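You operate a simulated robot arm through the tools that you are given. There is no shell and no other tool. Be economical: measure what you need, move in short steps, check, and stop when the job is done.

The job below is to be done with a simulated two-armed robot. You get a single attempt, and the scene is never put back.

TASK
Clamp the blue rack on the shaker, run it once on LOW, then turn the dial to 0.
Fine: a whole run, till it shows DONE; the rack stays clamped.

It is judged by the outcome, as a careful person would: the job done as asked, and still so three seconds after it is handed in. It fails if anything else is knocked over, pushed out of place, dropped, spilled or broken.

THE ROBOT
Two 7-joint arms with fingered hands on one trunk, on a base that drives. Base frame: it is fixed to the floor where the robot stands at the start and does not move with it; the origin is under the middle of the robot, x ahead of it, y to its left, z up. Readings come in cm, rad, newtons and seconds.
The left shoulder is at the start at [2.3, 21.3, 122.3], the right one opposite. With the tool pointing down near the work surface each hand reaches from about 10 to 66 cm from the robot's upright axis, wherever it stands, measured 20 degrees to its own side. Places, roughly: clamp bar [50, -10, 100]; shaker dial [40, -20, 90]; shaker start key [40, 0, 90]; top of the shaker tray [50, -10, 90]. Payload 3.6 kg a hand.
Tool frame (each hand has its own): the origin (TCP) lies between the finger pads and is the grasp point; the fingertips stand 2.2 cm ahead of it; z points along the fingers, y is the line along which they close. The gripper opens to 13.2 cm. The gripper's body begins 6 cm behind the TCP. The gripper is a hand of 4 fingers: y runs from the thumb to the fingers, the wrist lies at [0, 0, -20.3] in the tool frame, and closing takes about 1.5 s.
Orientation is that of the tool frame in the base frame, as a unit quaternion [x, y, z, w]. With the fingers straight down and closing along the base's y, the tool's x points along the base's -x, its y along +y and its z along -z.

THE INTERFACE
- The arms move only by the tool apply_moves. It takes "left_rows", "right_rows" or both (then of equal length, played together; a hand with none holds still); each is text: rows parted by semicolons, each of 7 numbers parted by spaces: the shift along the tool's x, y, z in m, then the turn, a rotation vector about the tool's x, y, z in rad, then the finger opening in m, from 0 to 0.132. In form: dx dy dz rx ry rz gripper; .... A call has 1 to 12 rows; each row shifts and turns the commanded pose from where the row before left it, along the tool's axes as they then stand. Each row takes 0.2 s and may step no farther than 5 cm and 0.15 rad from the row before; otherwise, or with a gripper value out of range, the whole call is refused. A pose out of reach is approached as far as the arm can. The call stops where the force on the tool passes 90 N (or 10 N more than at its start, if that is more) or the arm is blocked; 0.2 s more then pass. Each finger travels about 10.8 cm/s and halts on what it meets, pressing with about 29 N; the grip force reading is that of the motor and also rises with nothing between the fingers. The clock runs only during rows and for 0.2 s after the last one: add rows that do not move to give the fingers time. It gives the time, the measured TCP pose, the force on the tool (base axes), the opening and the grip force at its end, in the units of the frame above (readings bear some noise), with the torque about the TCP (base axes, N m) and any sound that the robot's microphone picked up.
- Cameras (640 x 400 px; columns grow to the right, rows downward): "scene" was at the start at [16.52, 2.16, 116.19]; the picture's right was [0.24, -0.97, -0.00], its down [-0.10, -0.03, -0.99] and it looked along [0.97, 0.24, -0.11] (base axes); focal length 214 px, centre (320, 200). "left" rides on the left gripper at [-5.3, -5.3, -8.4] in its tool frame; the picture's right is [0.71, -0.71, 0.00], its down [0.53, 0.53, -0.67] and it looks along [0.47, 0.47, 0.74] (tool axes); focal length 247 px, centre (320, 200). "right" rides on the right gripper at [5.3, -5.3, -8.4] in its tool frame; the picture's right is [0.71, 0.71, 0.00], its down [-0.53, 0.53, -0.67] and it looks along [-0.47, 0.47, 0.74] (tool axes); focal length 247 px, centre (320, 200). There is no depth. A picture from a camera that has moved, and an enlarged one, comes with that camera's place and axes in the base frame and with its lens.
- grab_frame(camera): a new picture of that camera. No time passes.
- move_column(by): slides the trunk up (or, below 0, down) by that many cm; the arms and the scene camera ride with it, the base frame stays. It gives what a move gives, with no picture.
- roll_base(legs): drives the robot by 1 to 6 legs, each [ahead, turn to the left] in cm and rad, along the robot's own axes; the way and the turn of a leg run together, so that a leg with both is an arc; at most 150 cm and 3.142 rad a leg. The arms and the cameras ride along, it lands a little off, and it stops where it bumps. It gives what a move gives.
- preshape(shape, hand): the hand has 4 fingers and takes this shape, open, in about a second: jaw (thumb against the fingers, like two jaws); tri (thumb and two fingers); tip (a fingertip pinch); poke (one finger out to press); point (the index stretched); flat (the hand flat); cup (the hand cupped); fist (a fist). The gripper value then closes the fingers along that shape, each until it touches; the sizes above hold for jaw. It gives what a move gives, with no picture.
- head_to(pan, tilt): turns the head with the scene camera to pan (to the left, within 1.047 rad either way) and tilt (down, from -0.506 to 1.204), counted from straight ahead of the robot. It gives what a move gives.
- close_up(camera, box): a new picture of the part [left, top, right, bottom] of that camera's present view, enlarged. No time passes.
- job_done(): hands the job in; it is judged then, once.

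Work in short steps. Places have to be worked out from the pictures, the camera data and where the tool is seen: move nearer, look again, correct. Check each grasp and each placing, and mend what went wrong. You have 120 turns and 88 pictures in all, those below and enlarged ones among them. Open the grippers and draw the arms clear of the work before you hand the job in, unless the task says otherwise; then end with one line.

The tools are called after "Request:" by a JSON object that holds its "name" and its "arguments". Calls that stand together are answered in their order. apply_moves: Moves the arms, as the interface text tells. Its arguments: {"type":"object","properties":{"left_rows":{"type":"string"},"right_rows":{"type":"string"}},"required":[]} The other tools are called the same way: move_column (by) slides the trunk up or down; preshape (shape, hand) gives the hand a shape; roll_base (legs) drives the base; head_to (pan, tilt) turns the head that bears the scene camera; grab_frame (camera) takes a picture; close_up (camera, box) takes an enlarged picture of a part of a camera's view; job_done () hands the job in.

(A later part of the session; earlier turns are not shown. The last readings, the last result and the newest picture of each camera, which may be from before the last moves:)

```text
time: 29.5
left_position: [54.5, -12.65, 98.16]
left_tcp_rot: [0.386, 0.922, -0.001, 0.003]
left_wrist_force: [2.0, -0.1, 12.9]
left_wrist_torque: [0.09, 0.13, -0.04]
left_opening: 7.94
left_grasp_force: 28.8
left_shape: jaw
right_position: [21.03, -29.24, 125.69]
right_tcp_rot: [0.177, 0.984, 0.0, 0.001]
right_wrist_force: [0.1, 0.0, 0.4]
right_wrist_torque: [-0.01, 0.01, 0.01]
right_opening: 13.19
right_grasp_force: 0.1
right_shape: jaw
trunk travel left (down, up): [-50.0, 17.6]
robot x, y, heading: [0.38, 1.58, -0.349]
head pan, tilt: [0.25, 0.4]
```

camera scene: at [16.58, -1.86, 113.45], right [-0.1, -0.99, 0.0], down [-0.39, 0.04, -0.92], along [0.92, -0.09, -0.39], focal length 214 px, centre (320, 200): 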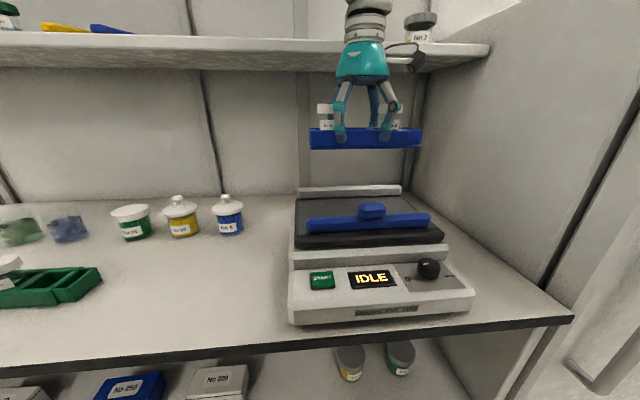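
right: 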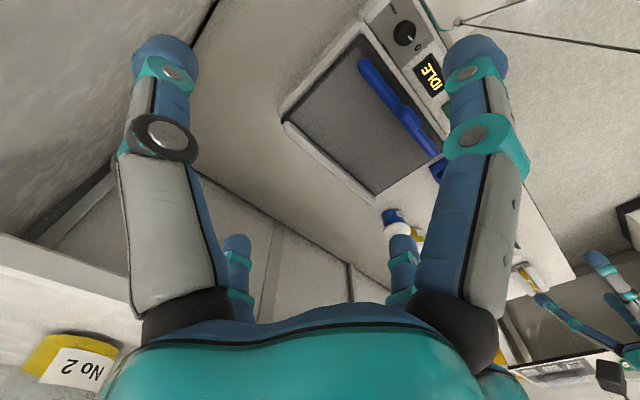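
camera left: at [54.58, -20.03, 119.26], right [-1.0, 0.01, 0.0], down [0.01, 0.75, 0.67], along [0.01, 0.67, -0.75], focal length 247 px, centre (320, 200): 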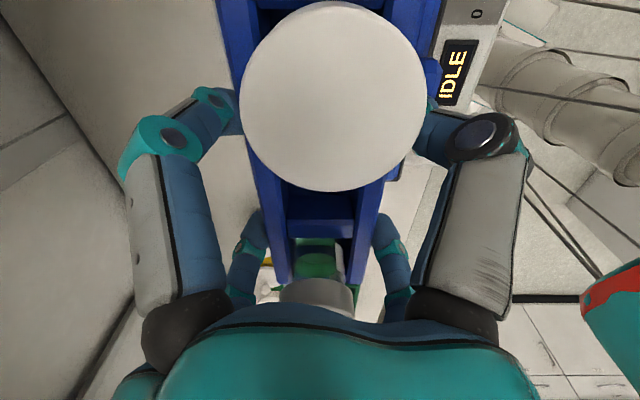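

Contact at z 98.15. Open the fingers gradually and check.

Request:
{"name": "apply_moves", "arguments": {"left_rows": "0 0 0 0 0 0 0.085;0 0 0 0 0 0 0.095;0 0 0 0 0 0 0.105;0 0 0 0 0 0 0.115;0 0 0 0 0 0 0.12;0 0 0 0 0 0 0.12"}}

Request:
{"name": "close_up", "arguments": {"camera": "scene", "box": [270, 120, 470, 300]}}

Request:
{"name": "grab_frame", "arguments": {"camera": "left"}}

```text
time: 30.9
left_position: [54.68, -12.65, 97.98]
left_tcp_rot: [0.387, 0.922, 0.0, 0.001]
left_wrist_force: [-0.3, -0.3, -0.6]
left_wrist_torque: [0.01, 0.01, -0.03]
left_opening: 11.99
left_grasp_force: 0.1
left_shape: jaw
right_position: [21.14, -29.44, 125.71]
right_tcp_rot: [0.178, 0.984, 0.0, 0.001]
right_wrist_force: [-0.9, 0.0, 0.4]
right_wrist_torque: [0.0, -0.04, -0.01]
right_opening: 13.19
right_grasp_force: 0.0
right_shape: jaw
trunk travel left (down, up): [-50.0, 17.6]
robot x, y, heading: [0.15, 1.29, -0.353]
head pan, tilt: [0.25, 0.4]
```

```text
2.22 times, centred on (370, 210) of scene
camera zoom: at [16.57, -1.89, 113.45], right [-0.1, -0.99, 0.0], down [-0.39, 0.04, -0.92], along [0.92, -0.09, -0.39], focal length 477 px, centre (209, 178)
```

zoom: 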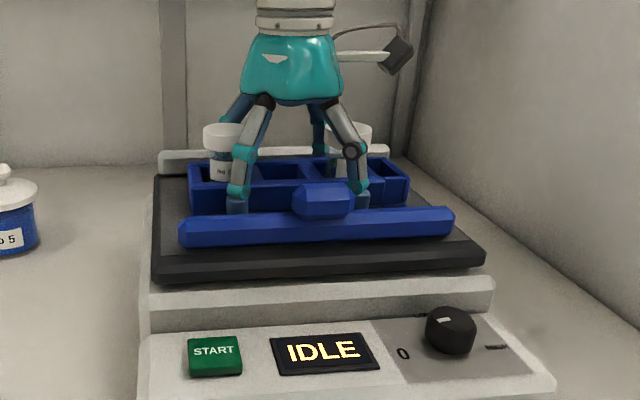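

```text
53 pictures are left
camera left: at [54.52, -20.1, 106.4], right [-1.0, 0.01, 0.0], down [0.01, 0.75, 0.67], along [0.01, 0.67, -0.75], focal length 247 px, centre (320, 200)
```

left: 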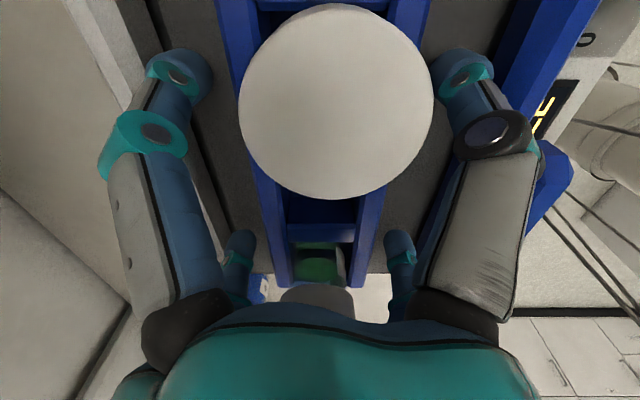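

Rack rests freely on the tray. Raise the left hand straight up and look down at the bar.

Request:
{"name": "apply_moves", "arguments": {"left_rows": "0 0 -0.02 0 0 0 0.12;0 0 -0.03 0 0 0 0.12;0 0 -0.04 0 0 0 0.12;0 0 -0.04 0 0 0 0.12;0 0 -0.04 0 0 0 0.12;0 0 0 0 0 0 0.12"}}

Request:
{"name": "close_up", "arguments": {"camera": "scene", "box": [270, 170, 470, 320]}}

Request:
{"name": "grab_frame", "arguments": {"camera": "left"}}

```text
time: 32.3
left_position: [54.64, -12.47, 114.93]
left_tcp_rot: [0.387, 0.922, -0.002, 0.001]
left_wrist_force: [0.3, 0.3, -1.0]
left_wrist_torque: [-0.01, -0.01, 0.0]
left_opening: 11.94
left_grasp_force: 0.1
left_shape: jaw
right_position: [21.21, -29.34, 125.68]
right_tcp_rot: [0.178, 0.984, 0.001, -0.001]
right_wrist_force: [0.0, 0.0, 0.1]
right_wrist_torque: [0.02, 0.03, 0.01]
right_opening: 13.19
right_grasp_force: 0.0
right_shape: jaw
trunk travel left (down, up): [-50.0, 17.6]
robot x, y, heading: [0.31, 1.56, -0.347]
head pan, tilt: [0.25, 0.4]
```

```text
2.67 times, centred on (370, 245) of scene
camera zoom: at [16.6, -1.89, 113.45], right [-0.1, -0.99, 0.0], down [-0.39, 0.04, -0.92], along [0.92, -0.09, -0.39], focal length 572 px, centre (187, 80)
```

zoom: 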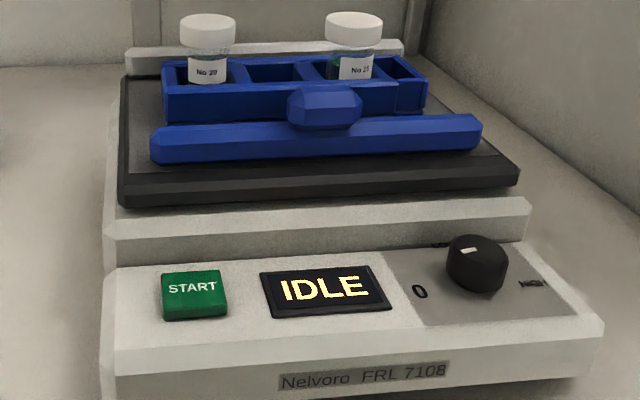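

```text
51 pictures are left
camera left: at [54.52, -20.04, 123.41], right [-1.0, 0.01, 0.0], down [0.01, 0.75, 0.67], along [0.01, 0.67, -0.75], focal length 247 px, centre (320, 200)
```

left: 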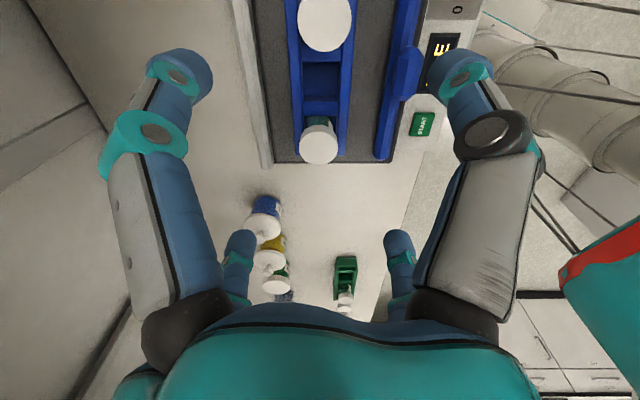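

Tray layout is clear: bar at x≈45–47, rack front at ≈51.8. I close the left fingers and place the hand in front of the bar's handle, still high.

Request:
{"name": "apply_moves", "arguments": {"left_rows": "0.03 -0.0333 0 0 0 0 0.08;0.03 -0.0333 0 0 0 0 0.04;0.031 -0.0334 0 0 0 0 0;0 0 0 0 0 0 0;0 0 0.04 0 0 0 0;0 0 0.04 0 0 0 0;0 0 0.03 0 0 0 0;0 0 0 0 0 0 0"}}

Request:
{"name": "grab_frame", "arguments": {"camera": "scene"}}

Request:
{"name": "grab_frame", "arguments": {"camera": "left"}}

```text
time: 34.1
left_position: [41.15, -13.1, 103.89]
left_tcp_rot: [0.387, 0.922, -0.001, 0.0]
left_wrist_force: [-0.7, -0.5, -1.6]
left_wrist_torque: [-0.01, -0.02, -0.03]
left_opening: 0.01
left_grasp_force: 29.2
left_shape: jaw
right_position: [21.09, -29.42, 125.75]
right_tcp_rot: [0.178, 0.984, 0.001, 0.001]
right_wrist_force: [-0.2, 0.7, -0.4]
right_wrist_torque: [0.03, -0.02, 0.01]
right_opening: 13.19
right_grasp_force: 0.0
right_shape: jaw
trunk travel left (down, up): [-50.0, 17.6]
robot x, y, heading: [-0.05, 1.7, -0.348]
head pan, tilt: [0.25, 0.4]
```

```text
50 pictures are left
camera scene: at [16.54, -1.88, 113.46], right [-0.1, -0.99, 0.0], down [-0.39, 0.04, -0.92], along [0.92, -0.09, -0.39], focal length 214 px, centre (320, 200)
```

scene: 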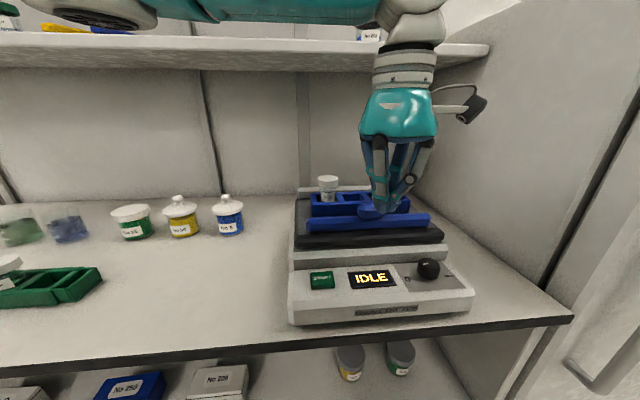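

```text
49 pictures are left
camera left: at [41.01, -20.59, 112.36], right [-1.0, 0.01, 0.0], down [0.01, 0.75, 0.67], along [0.01, 0.67, -0.75], focal length 247 px, centre (320, 200)
```

left: 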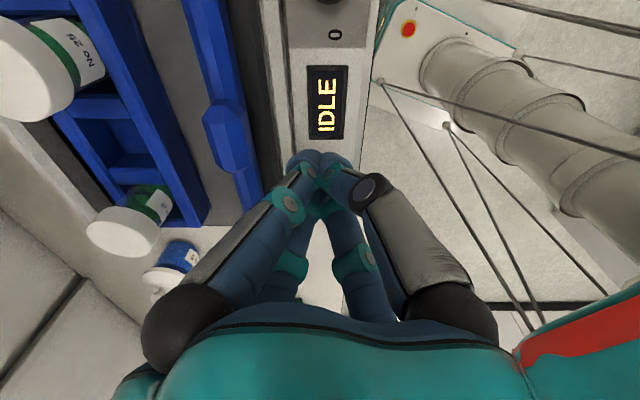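

The fingers are in front of the handle. I tilt the hand 0.4 rad so the tips lead (keeping knuckles off the caps), then lower so the tips are at bar height.

Request:
{"name": "apply_moves", "arguments": {"left_rows": "0 0 0 -0.095 -0.0935 0 0;0 0 0 -0.095 -0.0935 0 0;0 0 0 -0.095 -0.0935 0 0;0.0073 -0.0075 0.0249 0 0 0 0;0.0073 -0.0075 0.0249 0 0 0 0;0 0 0 0 0 0 0"}}

Request:
{"name": "close_up", "arguments": {"camera": "scene", "box": [270, 140, 470, 300]}}

Request:
{"name": "grab_frame", "arguments": {"camera": "left"}}

```text
time: 35.5
left_position: [41.09, -13.23, 98.42]
left_tcp_rot: [0.379, 0.904, 0.077, 0.184]
left_wrist_force: [-0.6, -0.7, -0.5]
left_wrist_torque: [0.02, -0.03, 0.01]
left_opening: 0.02
left_grasp_force: 28.3
left_shape: jaw
right_position: [21.17, -29.29, 125.68]
right_tcp_rot: [0.178, 0.984, 0.001, 0.0]
right_wrist_force: [0.4, 0.0, 0.0]
right_wrist_torque: [0.01, 0.01, 0.01]
right_opening: 13.18
right_grasp_force: 0.3
right_shape: jaw
trunk travel left (down, up): [-50.0, 17.6]
robot x, y, heading: [0.14, 1.37, -0.352]
head pan, tilt: [0.25, 0.4]
```

```text
2.50 times, centred on (370, 220) of scene
camera zoom: at [16.55, -1.88, 113.46], right [-0.1, -0.99, 0.0], down [-0.39, 0.04, -0.92], along [0.92, -0.09, -0.39], focal length 536 px, centre (195, 150)
```

zoom: 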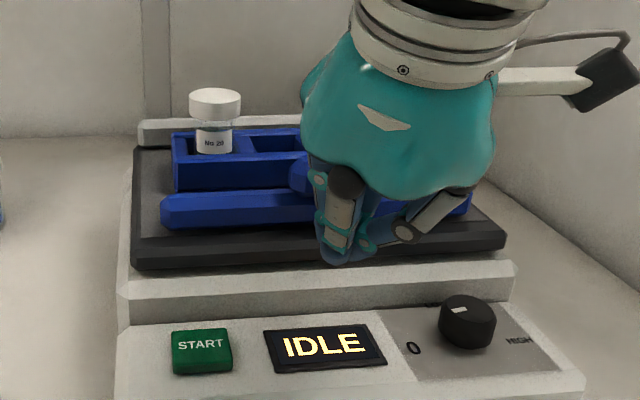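

```text
47 pictures are left
camera left: at [37.81, -20.6, 106.22], right [-0.92, 0.01, -0.39], down [-0.26, 0.75, 0.62], along [0.3, 0.67, -0.68], focal length 247 px, centre (320, 200)
```

left: 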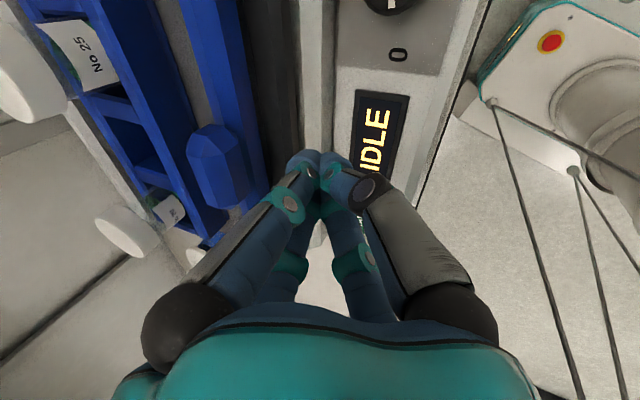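

Fingertips stand just in front of the bar. Push +x in 1 cm rows and read the force.

Request:
{"name": "apply_moves", "arguments": {"left_rows": "-0.00645 0.00658 0.00389 0 0 0 0;-0.00645 0.00658 0.00389 0 0 0 0;-0.00645 0.00658 0.00389 0 0 0 0;0 0 0 0 0 0 0"}}

Request:
{"name": "apply_moves", "arguments": {"left_rows": "-0.00645 0.00658 0.00389 0 0 0 0;-0.00645 0.00658 0.00389 0 0 0 0;0 0 0 0 0 0 0"}}

Request:
{"name": "close_up", "arguments": {"camera": "scene", "box": [270, 140, 470, 300]}}

Request:
{"name": "grab_frame", "arguments": {"camera": "left"}}

```text
time: 36.5
left_position: [44.28, -13.05, 98.49]
left_tcp_rot: [0.38, 0.904, 0.075, 0.184]
left_wrist_force: [-3.0, -1.0, -1.8]
left_wrist_torque: [0.03, 0.04, -0.03]
left_opening: 0.01
left_grasp_force: 28.8
left_shape: jaw
right_position: [21.04, -29.35, 125.7]
right_tcp_rot: [0.178, 0.984, 0.001, 0.001]
right_wrist_force: [-0.2, 0.6, 0.0]
right_wrist_torque: [-0.01, -0.03, -0.01]
right_opening: 13.19
right_grasp_force: 0.0
right_shape: jaw
trunk travel left (down, up): [-50.0, 17.6]
robot x, y, heading: [0.07, 1.5, -0.348]
head pan, tilt: [0.25, 0.4]
```

```text
time: 37.3
left_position: [46.15, -13.17, 98.54]
left_tcp_rot: [0.379, 0.904, 0.076, 0.185]
left_wrist_force: [-1.4, 0.0, -1.6]
left_wrist_torque: [0.02, 0.03, -0.04]
left_opening: 0.02
left_grasp_force: 29.1
left_shape: jaw
right_position: [21.03, -29.31, 125.7]
right_tcp_rot: [0.178, 0.984, 0.001, 0.001]
right_wrist_force: [-0.1, 0.3, 0.2]
right_wrist_torque: [0.02, -0.02, 0.01]
right_opening: 13.19
right_grasp_force: 0.2
right_shape: jaw
trunk travel left (down, up): [-50.0, 17.6]
robot x, y, heading: [0.31, 1.37, -0.351]
head pan, tilt: [0.25, 0.4]
```

```text
2.50 times, centred on (370, 220) of scene
camera zoom: at [16.54, -1.89, 113.46], right [-0.1, -0.99, 0.0], down [-0.39, 0.04, -0.92], along [0.92, -0.09, -0.39], focal length 536 px, centre (195, 150)
```

zoom: 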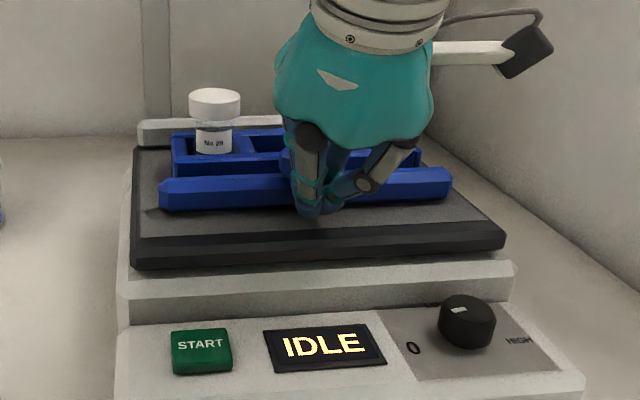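

```text
45 pictures are left
camera left: at [42.87, -20.59, 106.32], right [-0.92, 0.01, -0.39], down [-0.26, 0.75, 0.62], along [0.3, 0.67, -0.68], focal length 247 px, centre (320, 200)
```

left: 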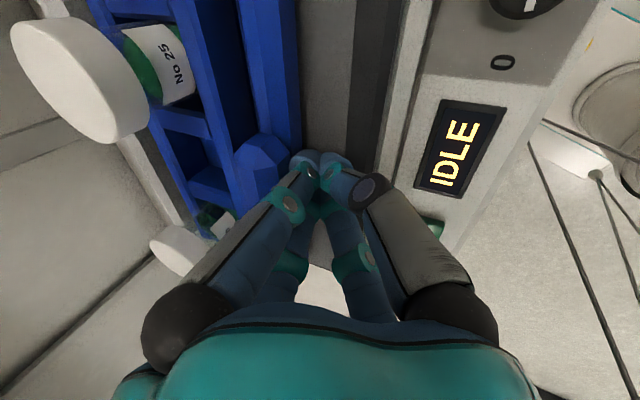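

The bar slides straight with little force. Keep pushing towards rack and rail.

Request:
{"name": "apply_moves", "arguments": {"left_rows": "-0.00645 0.00658 0.00389 0 0 0 0;-0.00645 0.00658 0.00389 0 0 0 0;0 0 0 0 0 0 0"}}

Request:
{"name": "apply_moves", "arguments": {"left_rows": "-0.00645 0.00658 0.00389 0 0 0 0;0 0 0 0 0 0 0"}}

Request:
{"name": "close_up", "arguments": {"camera": "scene", "box": [270, 140, 470, 300]}}

Request:
{"name": "grab_frame", "arguments": {"camera": "left"}}

```text
time: 38.1
left_position: [48.09, -13.06, 98.51]
left_tcp_rot: [0.379, 0.904, 0.076, 0.184]
left_wrist_force: [-2.3, -0.4, -0.2]
left_wrist_torque: [0.02, 0.03, -0.03]
left_opening: 0.03
left_grasp_force: 29.2
left_shape: jaw
right_position: [21.11, -29.32, 125.8]
right_tcp_rot: [0.178, 0.984, 0.001, 0.001]
right_wrist_force: [-0.6, 1.0, 0.2]
right_wrist_torque: [0.0, -0.01, 0.01]
right_opening: 13.17
right_grasp_force: 0.1
right_shape: jaw
trunk travel left (down, up): [-50.0, 17.6]
robot x, y, heading: [0.34, 1.51, -0.349]
head pan, tilt: [0.25, 0.4]
```

```text
time: 38.7
left_position: [49.26, -13.05, 98.56]
left_tcp_rot: [0.378, 0.904, 0.076, 0.185]
left_wrist_force: [-1.7, -0.5, 0.7]
left_wrist_torque: [-0.02, 0.0, -0.01]
left_opening: 0.0
left_grasp_force: 29.8
left_shape: jaw
right_position: [21.04, -29.36, 125.72]
right_tcp_rot: [0.178, 0.984, 0.001, 0.001]
right_wrist_force: [-0.2, 0.2, -0.3]
right_wrist_torque: [0.01, -0.02, -0.04]
right_opening: 13.17
right_grasp_force: 0.0
right_shape: jaw
trunk travel left (down, up): [-50.0, 17.6]
robot x, y, heading: [0.07, 1.29, -0.351]
head pan, tilt: [0.25, 0.4]
```

```text
2.50 times, centred on (370, 220) of scene
camera zoom: at [16.52, -1.89, 113.46], right [-0.1, -0.99, 0.0], down [-0.39, 0.04, -0.92], along [0.92, -0.09, -0.39], focal length 536 px, centre (195, 150)
```

zoom: 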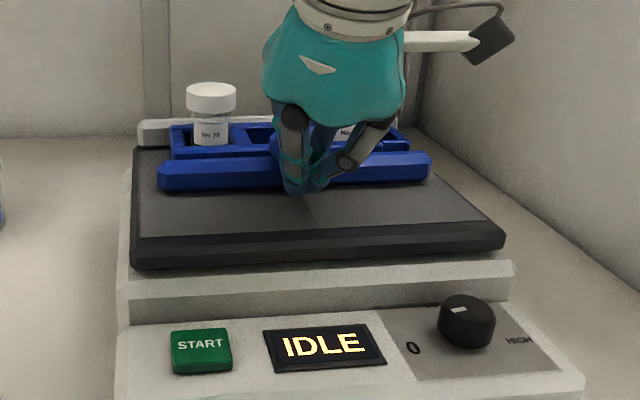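

```text
43 pictures are left
camera left: at [45.84, -20.59, 106.31], right [-0.92, 0.01, -0.39], down [-0.26, 0.75, 0.62], along [0.3, 0.67, -0.68], focal length 247 px, centre (320, 200)
```

left: 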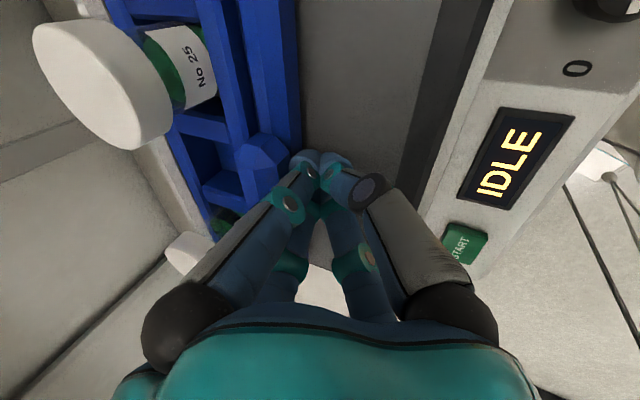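

Bar touches the rack and both move. Smaller steps until the rail stops them.

Request:
{"name": "apply_moves", "arguments": {"left_rows": "-0.00323 0.00329 0.00195 0 0 0 0;-0.00323 0.00329 0.00195 0 0 0 0;0 0 0 0 0 0 0"}}

Request:
{"name": "apply_moves", "arguments": {"left_rows": "-0.00323 0.00329 0.00195 0 0 0 0;0 0 0 0 0 0 0"}}

Request:
{"name": "apply_moves", "arguments": {"left_rows": "-0.00323 0.00329 0.00195 0 0 0 0;0 0 0 0 0 0 0"}}

Request:
{"name": "close_up", "arguments": {"camera": "scene", "box": [270, 140, 470, 300]}}

```text
time: 39.5
left_position: [50.23, -12.97, 98.55]
left_tcp_rot: [0.378, 0.904, 0.077, 0.184]
left_wrist_force: [-1.5, -1.8, -0.3]
left_wrist_torque: [0.0, 0.05, 0.03]
left_opening: 0.01
left_grasp_force: 29.2
left_shape: jaw
right_position: [21.14, -29.3, 125.63]
right_tcp_rot: [0.178, 0.984, 0.001, 0.002]
right_wrist_force: [-0.8, -0.4, 0.0]
right_wrist_torque: [-0.03, 0.01, 0.03]
right_opening: 13.19
right_grasp_force: 0.1
right_shape: jaw
trunk travel left (down, up): [-50.0, 17.6]
robot x, y, heading: [-0.12, 1.52, -0.349]
head pan, tilt: [0.25, 0.4]
```

```text
time: 40.1
left_position: [50.65, -13.02, 98.65]
left_tcp_rot: [0.378, 0.904, 0.076, 0.185]
left_wrist_force: [-3.2, -0.5, -2.0]
left_wrist_torque: [-0.05, 0.08, -0.04]
left_opening: 0.03
left_grasp_force: 28.8
left_shape: jaw
right_position: [21.15, -29.24, 125.73]
right_tcp_rot: [0.178, 0.984, 0.001, 0.001]
right_wrist_force: [0.0, -1.4, -0.6]
right_wrist_torque: [-0.02, -0.02, 0.0]
right_opening: 13.18
right_grasp_force: 0.1
right_shape: jaw
trunk travel left (down, up): [-50.0, 17.6]
robot x, y, heading: [0.27, 1.24, -0.352]
head pan, tilt: [0.25, 0.4]
```

```text
time: 40.7
left_position: [50.7, -13.16, 98.57]
left_tcp_rot: [0.38, 0.904, 0.075, 0.183]
left_wrist_force: [-20.0, 0.1, -2.5]
left_wrist_torque: [-0.03, 0.32, -0.03]
left_opening: 0.01
left_grasp_force: 28.9
left_shape: jaw
right_position: [20.72, -29.19, 125.77]
right_tcp_rot: [0.179, 0.984, 0.0, 0.001]
right_wrist_force: [-1.0, 0.3, 0.6]
right_wrist_torque: [-0.06, -0.03, 0.0]
right_opening: 13.18
right_grasp_force: 0.0
right_shape: jaw
trunk travel left (down, up): [-50.0, 17.6]
robot x, y, heading: [0.31, 1.91, -0.35]
head pan, tilt: [0.25, 0.4]
```

```text
2.50 times, centred on (370, 220) of scene
camera zoom: at [16.29, -1.87, 113.49], right [-0.1, -0.99, 0.0], down [-0.39, 0.04, -0.92], along [0.92, -0.09, -0.39], focal length 536 px, centre (195, 150)
```

zoom: 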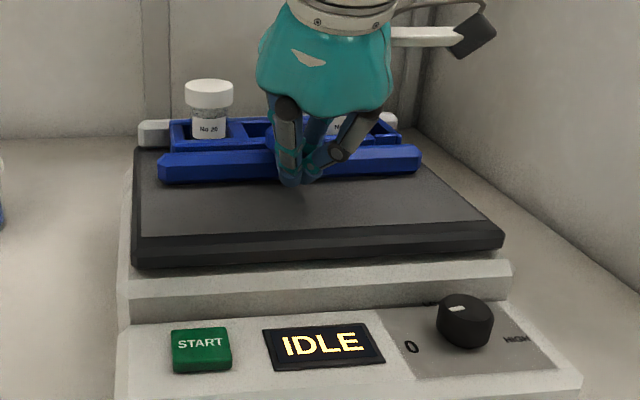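

Force rose to 20 N: rack against rail. One small extra press, then retreat and inspect.

Request:
{"name": "apply_moves", "arguments": {"left_rows": "-0.0025 0.0026 0.0015 0 0 0 0;0 0 0 0 0 0 0"}}

Request:
{"name": "apply_moves", "arguments": {"left_rows": "0.0129 -0.0132 -0.0078 0 0 0 0;0.0129 -0.0132 -0.0078 0 0 0 0;0.0129 -0.0132 -0.0078 0 0 0 0;-0.0109 0.0112 -0.0368 0 0 0 0;-0.0109 0.0112 -0.0368 0 0 0 0;-0.0109 0.0112 -0.0368 0 0 0 0;0 0 0 0 0 0 0"}}

Request:
{"name": "close_up", "arguments": {"camera": "scene", "box": [270, 140, 470, 300]}}

Request:
{"name": "grab_frame", "arguments": {"camera": "left"}}

```text
time: 41.3
left_position: [50.66, -13.08, 98.57]
left_tcp_rot: [0.382, 0.903, 0.075, 0.18]
left_wrist_force: [-31.7, 0.8, -4.1]
left_wrist_torque: [0.02, 0.48, -0.01]
left_opening: 0.0
left_grasp_force: 29.4
left_shape: jaw
right_position: [20.56, -29.28, 125.83]
right_tcp_rot: [0.178, 0.984, 0.001, 0.003]
right_wrist_force: [-0.4, -0.2, -0.1]
right_wrist_torque: [-0.02, 0.04, 0.0]
right_opening: 13.23
right_grasp_force: 0.0
right_shape: jaw
trunk travel left (down, up): [-50.0, 17.6]
robot x, y, heading: [0.21, 1.59, -0.354]
head pan, tilt: [0.25, 0.4]
```

```text
time: 42.9
left_position: [45.54, -12.92, 110.47]
left_tcp_rot: [0.379, 0.904, 0.075, 0.184]
left_wrist_force: [-0.6, 0.3, 0.1]
left_wrist_torque: [-0.02, 0.01, 0.02]
left_opening: 0.0
left_grasp_force: 29.4
left_shape: jaw
right_position: [21.25, -29.32, 125.66]
right_tcp_rot: [0.177, 0.984, 0.001, 0.0]
right_wrist_force: [0.0, 0.9, -0.8]
right_wrist_torque: [-0.01, 0.0, -0.03]
right_opening: 13.18
right_grasp_force: 0.1
right_shape: jaw
trunk travel left (down, up): [-50.0, 17.6]
robot x, y, heading: [0.5, 1.52, -0.351]
head pan, tilt: [0.25, 0.4]
```

```text
2.50 times, centred on (370, 220) of scene
camera zoom: at [16.59, -1.89, 113.45], right [-0.1, -0.99, 0.0], down [-0.39, 0.04, -0.92], along [0.92, -0.09, -0.39], focal length 536 px, centre (195, 150)
```

zoom: 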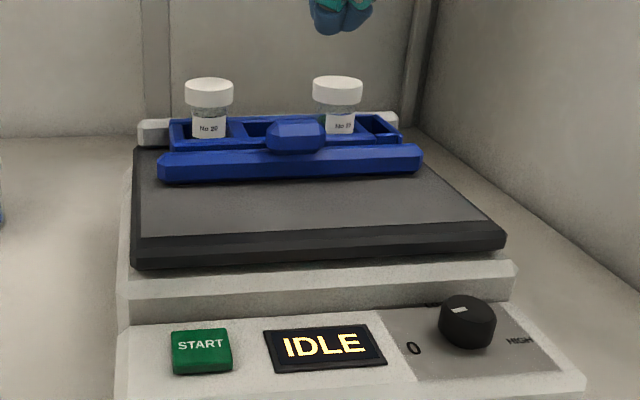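

```text
40 pictures are left
camera left: at [42.2, -20.53, 118.28], right [-0.92, 0.01, -0.39], down [-0.25, 0.75, 0.62], along [0.3, 0.67, -0.68], focal length 247 px, centre (320, 200)
```

left: 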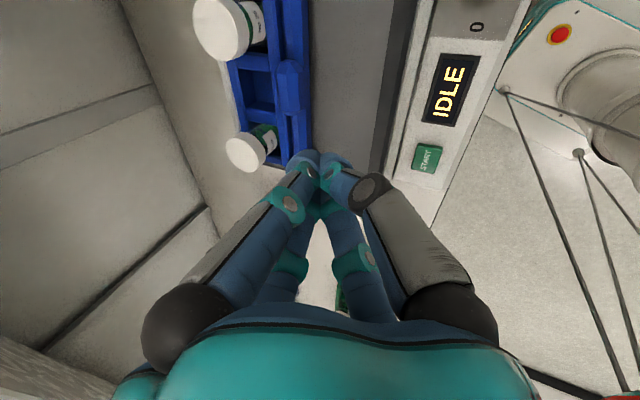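

The bar holds the rack tight against the rail. Next the dial: straighten the hand, open it and move over the dial for a look from above.

Request:
{"name": "apply_moves", "arguments": {"left_rows": "0 0 0 0.095 0.0935 0 0.04;0 0 0 0.095 0.0935 0 0.08;0 0 0 0.095 0.0935 0 0.1;-0.008 -0.046 0 0 0 0 0.1;-0.008 -0.046 0 0 0 0 0.1;0 0 0 0 0 0 0.1"}}

Request:
{"name": "grab_frame", "arguments": {"camera": "left"}}

Request:
{"name": "grab_frame", "arguments": {"camera": "scene"}}

```text
time: 44.3
left_position: [40.0, -20.5, 110.57]
left_tcp_rot: [0.387, 0.922, -0.001, 0.0]
left_wrist_force: [-0.3, 0.5, -0.1]
left_wrist_torque: [-0.02, 0.01, 0.01]
left_opening: 9.98
left_grasp_force: 0.1
left_shape: jaw
right_position: [21.05, -29.28, 125.85]
right_tcp_rot: [0.178, 0.984, 0.0, 0.001]
right_wrist_force: [-0.2, -0.2, 0.1]
right_wrist_torque: [-0.01, -0.02, 0.01]
right_opening: 13.2
right_grasp_force: 0.1
right_shape: jaw
trunk travel left (down, up): [-50.0, 17.6]
robot x, y, heading: [0.36, 1.33, -0.353]
head pan, tilt: [0.25, 0.4]
```

```text
39 pictures are left
camera left: at [40.04, -28.16, 119.01], right [-1.0, 0.01, 0.0], down [0.01, 0.75, 0.67], along [0.01, 0.67, -0.75], focal length 247 px, centre (320, 200)
```

left: 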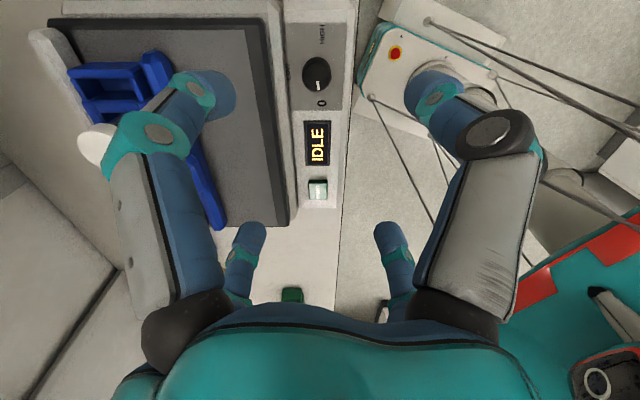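

```text
38 pictures are left
camera scene: at [16.59, -1.87, 113.45], right [-0.1, -0.99, 0.0], down [-0.39, 0.04, -0.92], along [0.92, -0.09, -0.39], focal length 214 px, centre (320, 200)
```

scene: 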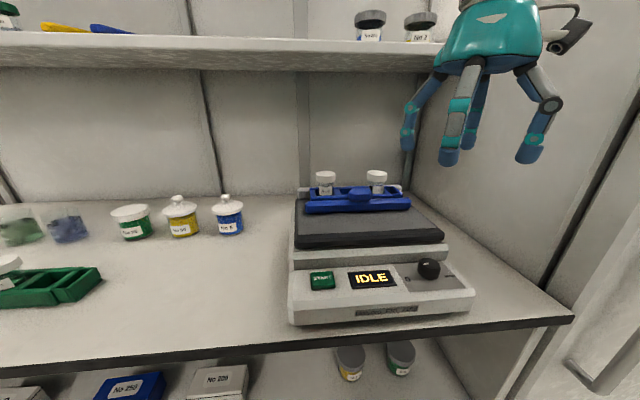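

Request:
{"name": "close_up", "arguments": {"camera": "left", "box": [280, 10, 360, 120]}}

Request:
{"name": "close_up", "arguments": {"camera": "scene", "box": [390, 240, 480, 310]}}

```text
3.64 times, centred on (320, 65) of left
camera zoom: at [40.04, -28.16, 119.01], right [-1.0, 0.01, 0.0], down [0.01, 0.75, 0.67], along [0.01, 0.67, -0.75], focal length 898 px, centre (320, 691)
```

zoom: 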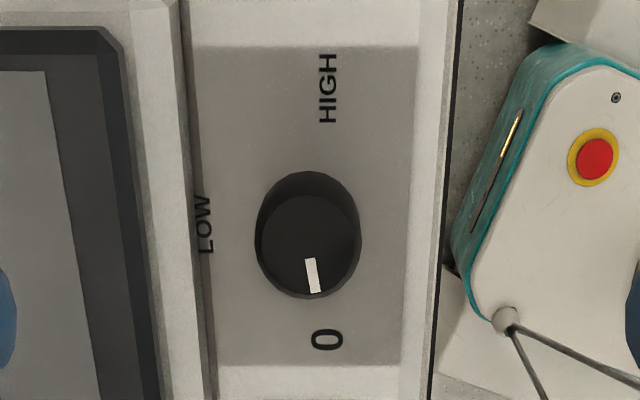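

```text
5.71 times, centred on (435, 275) of scene
camera zoom: at [16.59, -1.87, 113.45], right [-0.1, -0.99, 0.0], down [-0.39, 0.04, -0.92], along [0.92, -0.09, -0.39], focal length 1226 px, centre (-337, -229)
```

zoom: 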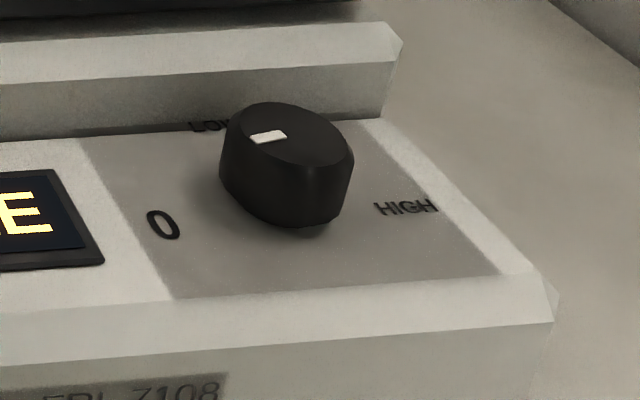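

The dial points to 0 now, with LOW a quarter turn clockwise (towards the tray); knob centre ≈(40.1, −20.5), top z≈92.6. I test in free air whether the left wrist can make the 90° clockwise turn from this yaw.

Request:
{"name": "apply_moves", "arguments": {"left_rows": "0 0 0 0 0 0.143 0.05;0 0 0 0 0 0.143 0.05;0 0 0 0 0 0.143 0.05;0 0 0 0 0 0.143 0.05;0 0 0 0 0 0.143 0.05;0 0 0 0 0 0.143 0.05;0 0 0 0 0 0.143 0.05;0 0 0 0 0 0.143 0.05;0 0 0 0 0 0.143 0.05;0 0 0 0 0 0.143 0.05;0 0 0 0 0 0.141 0.05"}}

```text
time: 46.7
left_position: [40.14, -20.63, 110.65]
left_tcp_rot: [0.926, 0.378, 0.001, 0.002]
left_wrist_force: [-0.2, 0.6, -0.2]
left_wrist_torque: [-0.01, 0.03, -0.01]
left_opening: 5.02
left_grasp_force: 0.0
left_shape: jaw
right_position: [21.05, -29.3, 125.65]
right_tcp_rot: [0.178, 0.984, 0.0, 0.0]
right_wrist_force: [0.3, -0.4, -0.4]
right_wrist_torque: [-0.01, 0.05, 0.04]
right_opening: 13.19
right_grasp_force: 0.0
right_shape: jaw
trunk travel left (down, up): [-50.0, 17.6]
robot x, y, heading: [-0.02, 1.25, -0.35]
head pan, tilt: [0.25, 0.4]
```

The turn is reachable. Turn back and take another view of the knob for centring.

Request:
{"name": "apply_moves", "arguments": {"left_rows": "0 0 0 0 0 -0.143 0.05;0 0 0 0 0 -0.143 0.05;0 0 0 0 0 -0.143 0.05;0 0 0 0 0 -0.143 0.05;0 0 0 0 0 -0.143 0.05;0 0 0 0 0 -0.143 0.05;0 0 0 0 0 -0.143 0.05;0 0 0 0 0 -0.143 0.05;0 0 0 0 0 -0.143 0.05;0 0 0 0 0 -0.143 0.05;0 0 0 0 0 -0.141 0.05;0 0 0.04 0 0 0 0.05"}}

Request:
{"name": "apply_moves", "arguments": {"left_rows": "0 0 0.04 0 0 0 0.05;0 0 0.025 0 0 0 0.05;0 0 0 0 0 0 0.05"}}

Request:
{"name": "grab_frame", "arguments": {"camera": "left"}}

Request:
{"name": "close_up", "arguments": {"camera": "scene", "box": [380, 180, 500, 300]}}

```text
time: 49.3
left_position: [40.11, -20.53, 106.51]
left_tcp_rot: [0.386, 0.923, 0.0, 0.001]
left_wrist_force: [-0.5, -0.7, 0.0]
left_wrist_torque: [-0.02, -0.02, 0.0]
left_opening: 5.02
left_grasp_force: 0.1
left_shape: jaw
right_position: [21.04, -29.54, 125.71]
right_tcp_rot: [0.178, 0.984, 0.0, 0.0]
right_wrist_force: [-0.2, -1.1, 0.9]
right_wrist_torque: [-0.01, 0.02, 0.01]
right_opening: 13.2
right_grasp_force: 0.0
right_shape: jaw
trunk travel left (down, up): [-50.0, 17.6]
robot x, y, heading: [-0.01, 1.49, -0.347]
head pan, tilt: [0.25, 0.4]
```

```text
time: 50.1
left_position: [40.1, -20.62, 100.04]
left_tcp_rot: [0.387, 0.922, -0.001, 0.001]
left_wrist_force: [-0.7, 0.2, -1.5]
left_wrist_torque: [0.03, 0.0, 0.0]
left_opening: 5.05
left_grasp_force: 0.1
left_shape: jaw
right_position: [21.02, -29.31, 125.71]
right_tcp_rot: [0.178, 0.984, 0.001, 0.001]
right_wrist_force: [0.6, 0.3, 0.5]
right_wrist_torque: [0.0, -0.03, -0.04]
right_opening: 13.2
right_grasp_force: 0.0
right_shape: jaw
trunk travel left (down, up): [-50.0, 17.6]
robot x, y, heading: [0.25, 1.37, -0.351]
head pan, tilt: [0.25, 0.4]
```

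```text
35 pictures are left
camera left: at [39.97, -28.18, 108.47], right [-1.0, 0.01, 0.0], down [0.01, 0.75, 0.67], along [0.01, 0.67, -0.75], focal length 247 px, centre (320, 200)
```

left: 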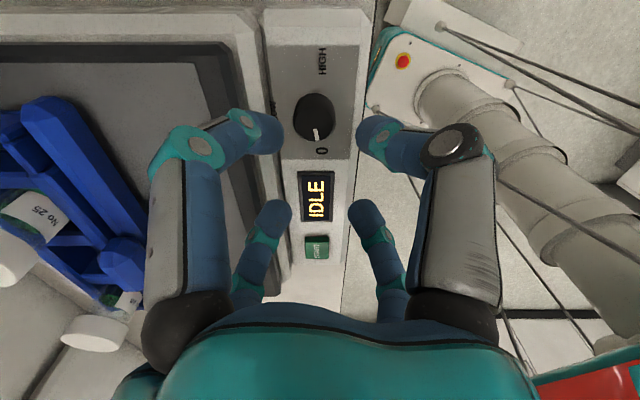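

```text
3.33 times, centred on (440, 240) of scene
camera zoom: at [16.56, -1.89, 113.46], right [-0.1, -0.99, 0.0], down [-0.39, 0.04, -0.92], along [0.92, -0.09, -0.39], focal length 715 px, centre (-80, 67)
```

zoom: 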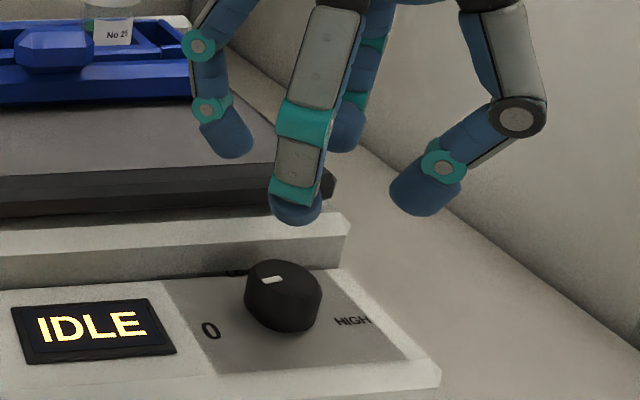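

Knob at about (40.3, −20.7). Lower over it to z 93.6 with fingers open 5 cm.

Request:
{"name": "apply_moves", "arguments": {"left_rows": "-0.002 0.0007 0.02 0 0 0 0.05;0 0 0.02 0 0 0 0.05;0 0 0.014 0 0 0 0.05;0 0 0.01 0 0 0 0.05;0 0 0 0 0 0 0.05"}}

Request:
{"name": "close_up", "arguments": {"camera": "scene", "box": [380, 180, 500, 300]}}

Request:
{"name": "grab_frame", "arguments": {"camera": "left"}}

```text
time: 51.3
left_position: [40.43, -20.78, 93.62]
left_tcp_rot: [0.386, 0.922, 0.0, 0.002]
left_wrist_force: [-2.1, 0.8, 1.6]
left_wrist_torque: [0.01, -0.04, 0.02]
left_opening: 5.01
left_grasp_force: 0.1
left_shape: jaw
right_position: [20.94, -29.26, 125.69]
right_tcp_rot: [0.178, 0.984, 0.001, 0.001]
right_wrist_force: [0.3, -1.0, -0.4]
right_wrist_torque: [-0.01, -0.01, -0.03]
right_opening: 13.2
right_grasp_force: 0.0
right_shape: jaw
trunk travel left (down, up): [-50.0, 17.6]
robot x, y, heading: [0.05, 1.5, -0.35]
head pan, tilt: [0.25, 0.4]
```

```text
3.33 times, centred on (440, 240) of scene
camera zoom: at [16.53, -1.88, 113.46], right [-0.1, -0.99, 0.0], down [-0.39, 0.04, -0.92], along [0.92, -0.09, -0.39], focal length 715 px, centre (-80, 67)
```

zoom: 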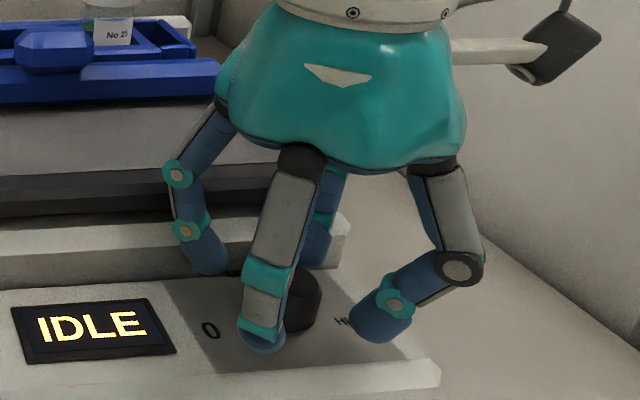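

```text
32 pictures are left
camera left: at [40.19, -28.29, 102.08], right [-1.0, 0.01, 0.0], down [0.01, 0.75, 0.67], along [0.01, 0.67, -0.75], focal length 247 px, centre (320, 200)
```

left: 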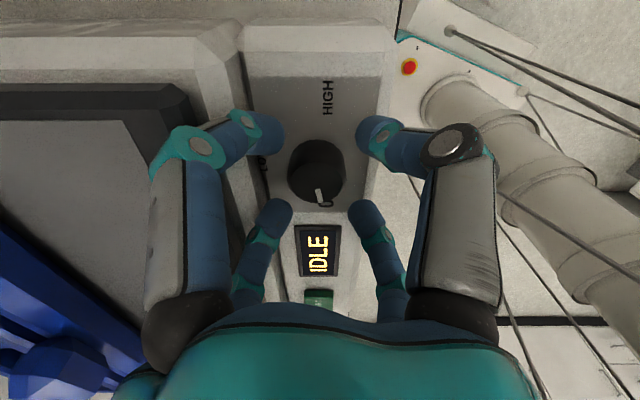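

The knob sits some 3 mm further to −y between the fingers; shift and close on it.

Request:
{"name": "apply_moves", "arguments": {"left_rows": "-0.0021 -0.0021 0 0 0 0 0.05;0 0 0 0 0 0 0.04;0 0 0 0 0 0 0.03;0 0 0 0 0 0 0.02;0 0 0 0 0 0 0.01;0 0 0 0 0 0 0.01"}}

Request:
{"name": "grab_frame", "arguments": {"camera": "left"}}

Request:
{"name": "close_up", "arguments": {"camera": "scene", "box": [380, 180, 500, 300]}}

```text
time: 52.7
left_position: [40.34, -21.04, 93.7]
left_tcp_rot: [0.387, 0.922, -0.001, 0.001]
left_wrist_force: [0.8, -2.5, -4.5]
left_wrist_torque: [-0.02, -0.04, -0.03]
left_opening: 2.18
left_grasp_force: 29.2
left_shape: jaw
right_position: [21.14, -29.39, 125.65]
right_tcp_rot: [0.178, 0.984, 0.001, 0.0]
right_wrist_force: [0.3, -0.5, -0.2]
right_wrist_torque: [0.01, -0.04, 0.0]
right_opening: 13.19
right_grasp_force: 0.1
right_shape: jaw
trunk travel left (down, up): [-50.0, 17.6]
robot x, y, heading: [0.16, 1.42, -0.353]
head pan, tilt: [0.25, 0.4]
```

```text
31 pictures are left
camera left: at [40.28, -28.61, 102.06], right [-1.0, 0.01, 0.0], down [0.01, 0.75, 0.67], along [0.01, 0.67, -0.75], focal length 247 px, centre (320, 200)
```

left: 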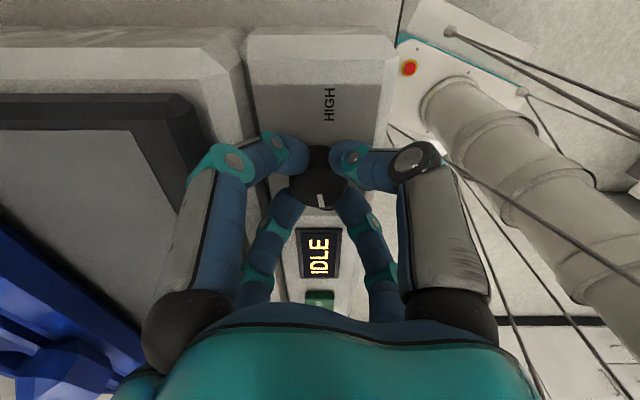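

```text
3.33 times, centred on (440, 240) of scene
camera zoom: at [16.6, -1.93, 113.44], right [-0.1, -0.99, 0.0], down [-0.39, 0.04, -0.92], along [0.92, -0.09, -0.39], focal length 715 px, centre (-80, 67)
```

zoom: 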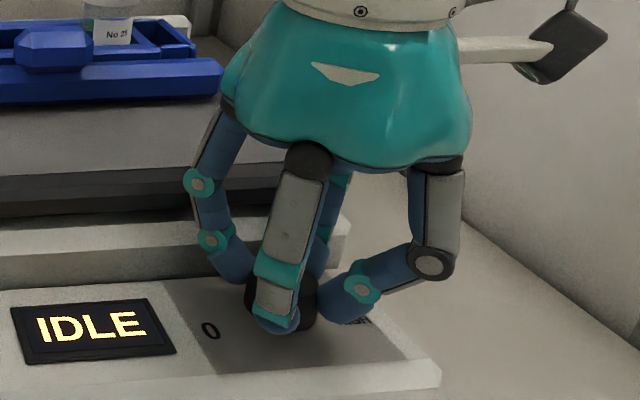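

Four fingers hold the knob. Start turning clockwise, first ~40°, then check.

Request:
{"name": "apply_moves", "arguments": {"left_rows": "0 0 0 0 0 0.12 0.01;0 0 0 0 0 0.12 0.01;0 0 0 0 0 0.12 0.01;0 0 0 0 0 0.12 0.01;0 0 0 0 0 0.12 0.01;0 0 0 0 0 0.12 0.01"}}

Request:
{"name": "grab_frame", "arguments": {"camera": "left"}}

```text
time: 54.1
left_position: [40.09, -20.84, 93.69]
left_tcp_rot: [0.687, 0.727, 0.001, 0.002]
left_wrist_force: [-10.3, 10.9, 4.3]
left_wrist_torque: [-0.4, -2.61, 1.25]
left_opening: 1.94
left_grasp_force: 29.0
left_shape: jaw
right_position: [20.79, -29.18, 125.72]
right_tcp_rot: [0.178, 0.984, 0.0, 0.002]
right_wrist_force: [0.7, 0.0, 0.1]
right_wrist_torque: [0.02, 0.02, -0.01]
right_opening: 13.15
right_grasp_force: 0.2
right_shape: jaw
trunk travel left (down, up): [-50.0, 17.6]
robot x, y, heading: [0.31, 1.84, -0.348]
head pan, tilt: [0.25, 0.4]
```

```text
29 pictures are left
camera left: at [35.08, -26.47, 102.21], right [-0.75, 0.67, 0.0], down [0.49, 0.56, 0.67], along [0.45, 0.5, -0.74], focal length 247 px, centre (320, 200)
```

left: 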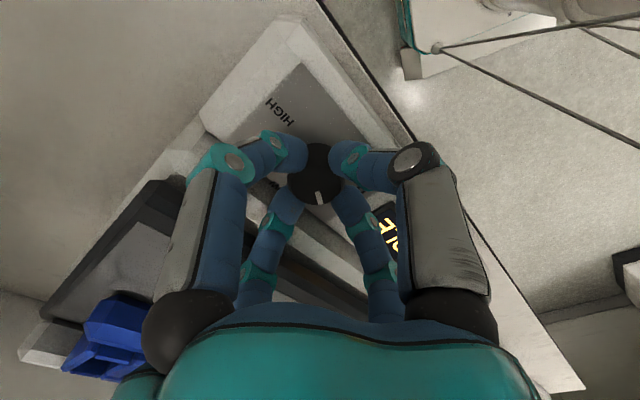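

The knob follows, but there is a side force of ~15 N with some torque; I look at the whole scene for what touches.

Request:
{"name": "grab_frame", "arguments": {"camera": "scene"}}

Request:
{"name": "grab_frame", "arguments": {"camera": "right"}}

```text
28 pictures are left
camera scene: at [16.34, -1.72, 113.5], right [-0.1, -0.99, 0.0], down [-0.39, 0.04, -0.92], along [0.92, -0.09, -0.39], focal length 214 px, centre (320, 200)
```

scene: 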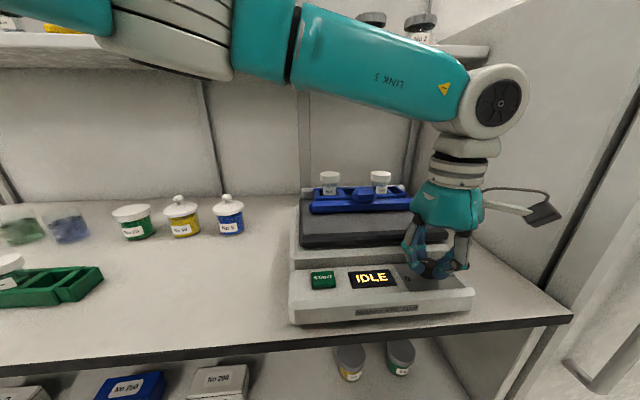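

```text
27 pictures are left
camera right: at [13.95, -32.32, 134.15], right [-0.42, 0.91, 0.0], down [0.67, 0.31, 0.67], along [0.61, 0.28, -0.74], focal length 247 px, centre (320, 200)
```

right: 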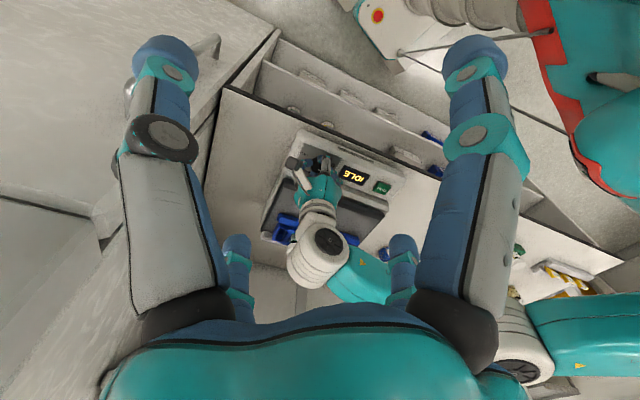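

Likely the rear knuckle brushes the tray as it passes straight behind the knob; continue the turn with a 2 mm lift, which takes it past.

Request:
{"name": "apply_moves", "arguments": {"left_rows": "0 0 -0.002 0 0 0.12 0.01;0 0 0 0 0 0.12 0.01;0 0 0 0 0 0.12 0.01;0 0 0 0 0 0.12 0.01"}}

Request:
{"name": "apply_moves", "arguments": {"left_rows": "0 0 0 0 0 0.12 0.01;0 0 0 0 0 0.12 0.01;0 0 0 0 0 0.1 0.01;0 0 0 0 0 0 0.01"}}

Request:
{"name": "grab_frame", "arguments": {"camera": "left"}}

```text
time: 55.1
left_position: [40.29, -20.91, 93.75]
left_tcp_rot: [0.841, 0.541, 0.0, -0.001]
left_wrist_force: [-8.0, 12.2, -14.5]
left_wrist_torque: [0.18, 0.04, 0.06]
left_opening: 1.94
left_grasp_force: 29.2
left_shape: jaw
right_position: [21.01, -29.31, 125.79]
right_tcp_rot: [0.178, 0.984, 0.0, 0.001]
right_wrist_force: [0.4, -1.0, 0.4]
right_wrist_torque: [0.02, 0.0, 0.01]
right_opening: 13.2
right_grasp_force: 0.1
right_shape: jaw
trunk travel left (down, up): [-50.0, 17.6]
robot x, y, heading: [0.21, 1.62, -0.347]
head pan, tilt: [0.25, 0.4]
```

```text
time: 56.1
left_position: [40.22, -20.74, 93.76]
left_tcp_rot: [0.92, 0.391, 0.0, -0.001]
left_wrist_force: [-9.7, 16.8, -18.0]
left_wrist_torque: [0.25, 0.15, 0.02]
left_opening: 1.96
left_grasp_force: 29.3
left_shape: jaw
right_position: [21.03, -29.06, 125.8]
right_tcp_rot: [0.178, 0.984, -0.001, 0.002]
right_wrist_force: [0.4, 0.1, 0.5]
right_wrist_torque: [0.01, 0.0, -0.01]
right_opening: 13.17
right_grasp_force: 0.0
right_shape: jaw
trunk travel left (down, up): [-50.0, 17.6]
robot x, y, heading: [0.01, 1.64, -0.35]
head pan, tilt: [0.25, 0.4]
```

```text
26 pictures are left
camera left: at [32.69, -20.99, 102.19], right [-0.02, 1.0, 0.0], down [0.74, 0.01, 0.67], along [0.67, 0.01, -0.74], focal length 247 px, centre (320, 200)
```

left: 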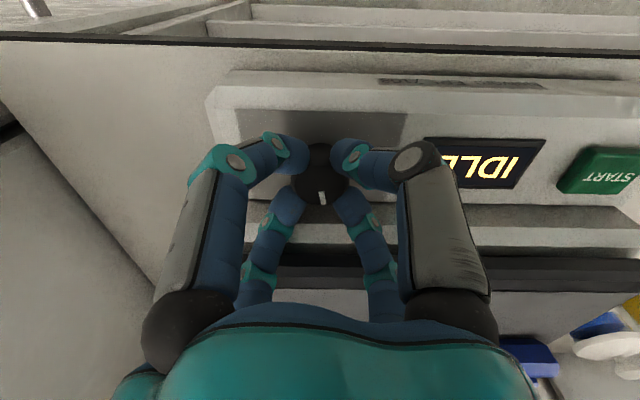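

The pointer now points at +x (LOW). Release and raise to check the setting.

Request:
{"name": "apply_moves", "arguments": {"left_rows": "0 0 0 0 0 0 0.03;0 0 0 0 0 0 0.045;0 0 0 0 0 0 0.05;0 0 -0.015 0 0 0 0.05;0 0 -0.03 0 0 0 0.05;0 0 -0.04 0 0 0 0.05;0 0 -0.04 0 0 0 0.05;0 0 0 0 0 0 0.05"}}

Request:
{"name": "close_up", "arguments": {"camera": "left", "box": [210, 20, 530, 220]}}

Request:
{"name": "close_up", "arguments": {"camera": "scene", "box": [280, 170, 480, 310]}}

```text
time: 57.9
left_position: [40.37, -20.97, 106.39]
left_tcp_rot: [0.92, 0.392, 0.001, 0.001]
left_wrist_force: [-0.2, -0.4, 0.1]
left_wrist_torque: [0.0, -0.02, -0.02]
left_opening: 4.97
left_grasp_force: 0.1
left_shape: jaw
right_position: [21.12, -29.32, 125.81]
right_tcp_rot: [0.178, 0.984, 0.002, 0.001]
right_wrist_force: [0.4, -0.4, 0.0]
right_wrist_torque: [-0.02, 0.02, 0.0]
right_opening: 13.18
right_grasp_force: 0.1
right_shape: jaw
trunk travel left (down, up): [-50.0, 17.6]
robot x, y, heading: [0.52, 1.42, -0.348]
head pan, tilt: [0.25, 0.4]
```

```text
2.00 times, centred on (370, 120) of left
camera zoom: at [32.77, -21.22, 114.89], right [-0.02, 1.0, 0.0], down [0.74, 0.02, 0.67], along [0.67, 0.01, -0.74], focal length 494 px, centre (220, 360)
```

zoom: 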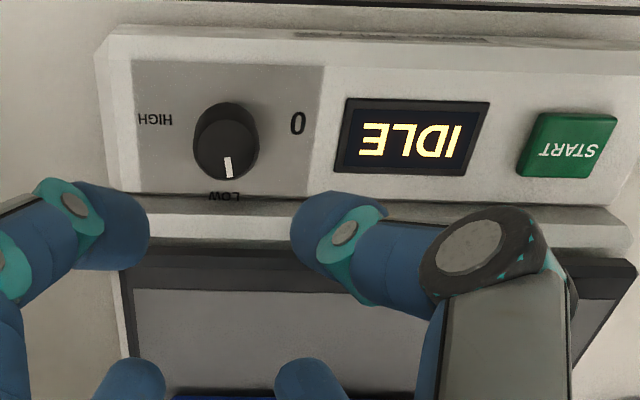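

```text
2.86 times, centred on (380, 240) of scene
camera zoom: at [16.58, -1.9, 113.45], right [-0.1, -0.99, 0.0], down [-0.39, 0.04, -0.92], along [0.92, -0.09, -0.39], focal length 613 px, centre (149, 86)
```

zoom: 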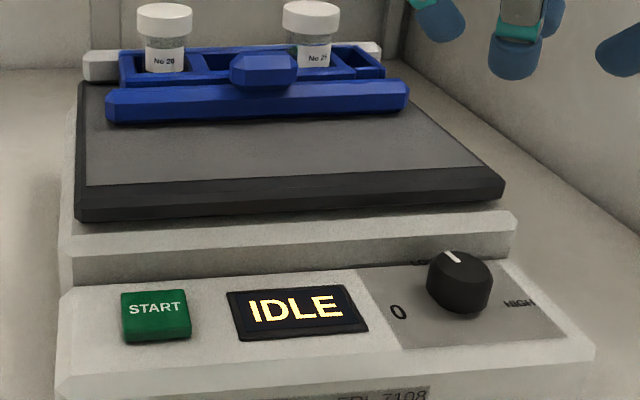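

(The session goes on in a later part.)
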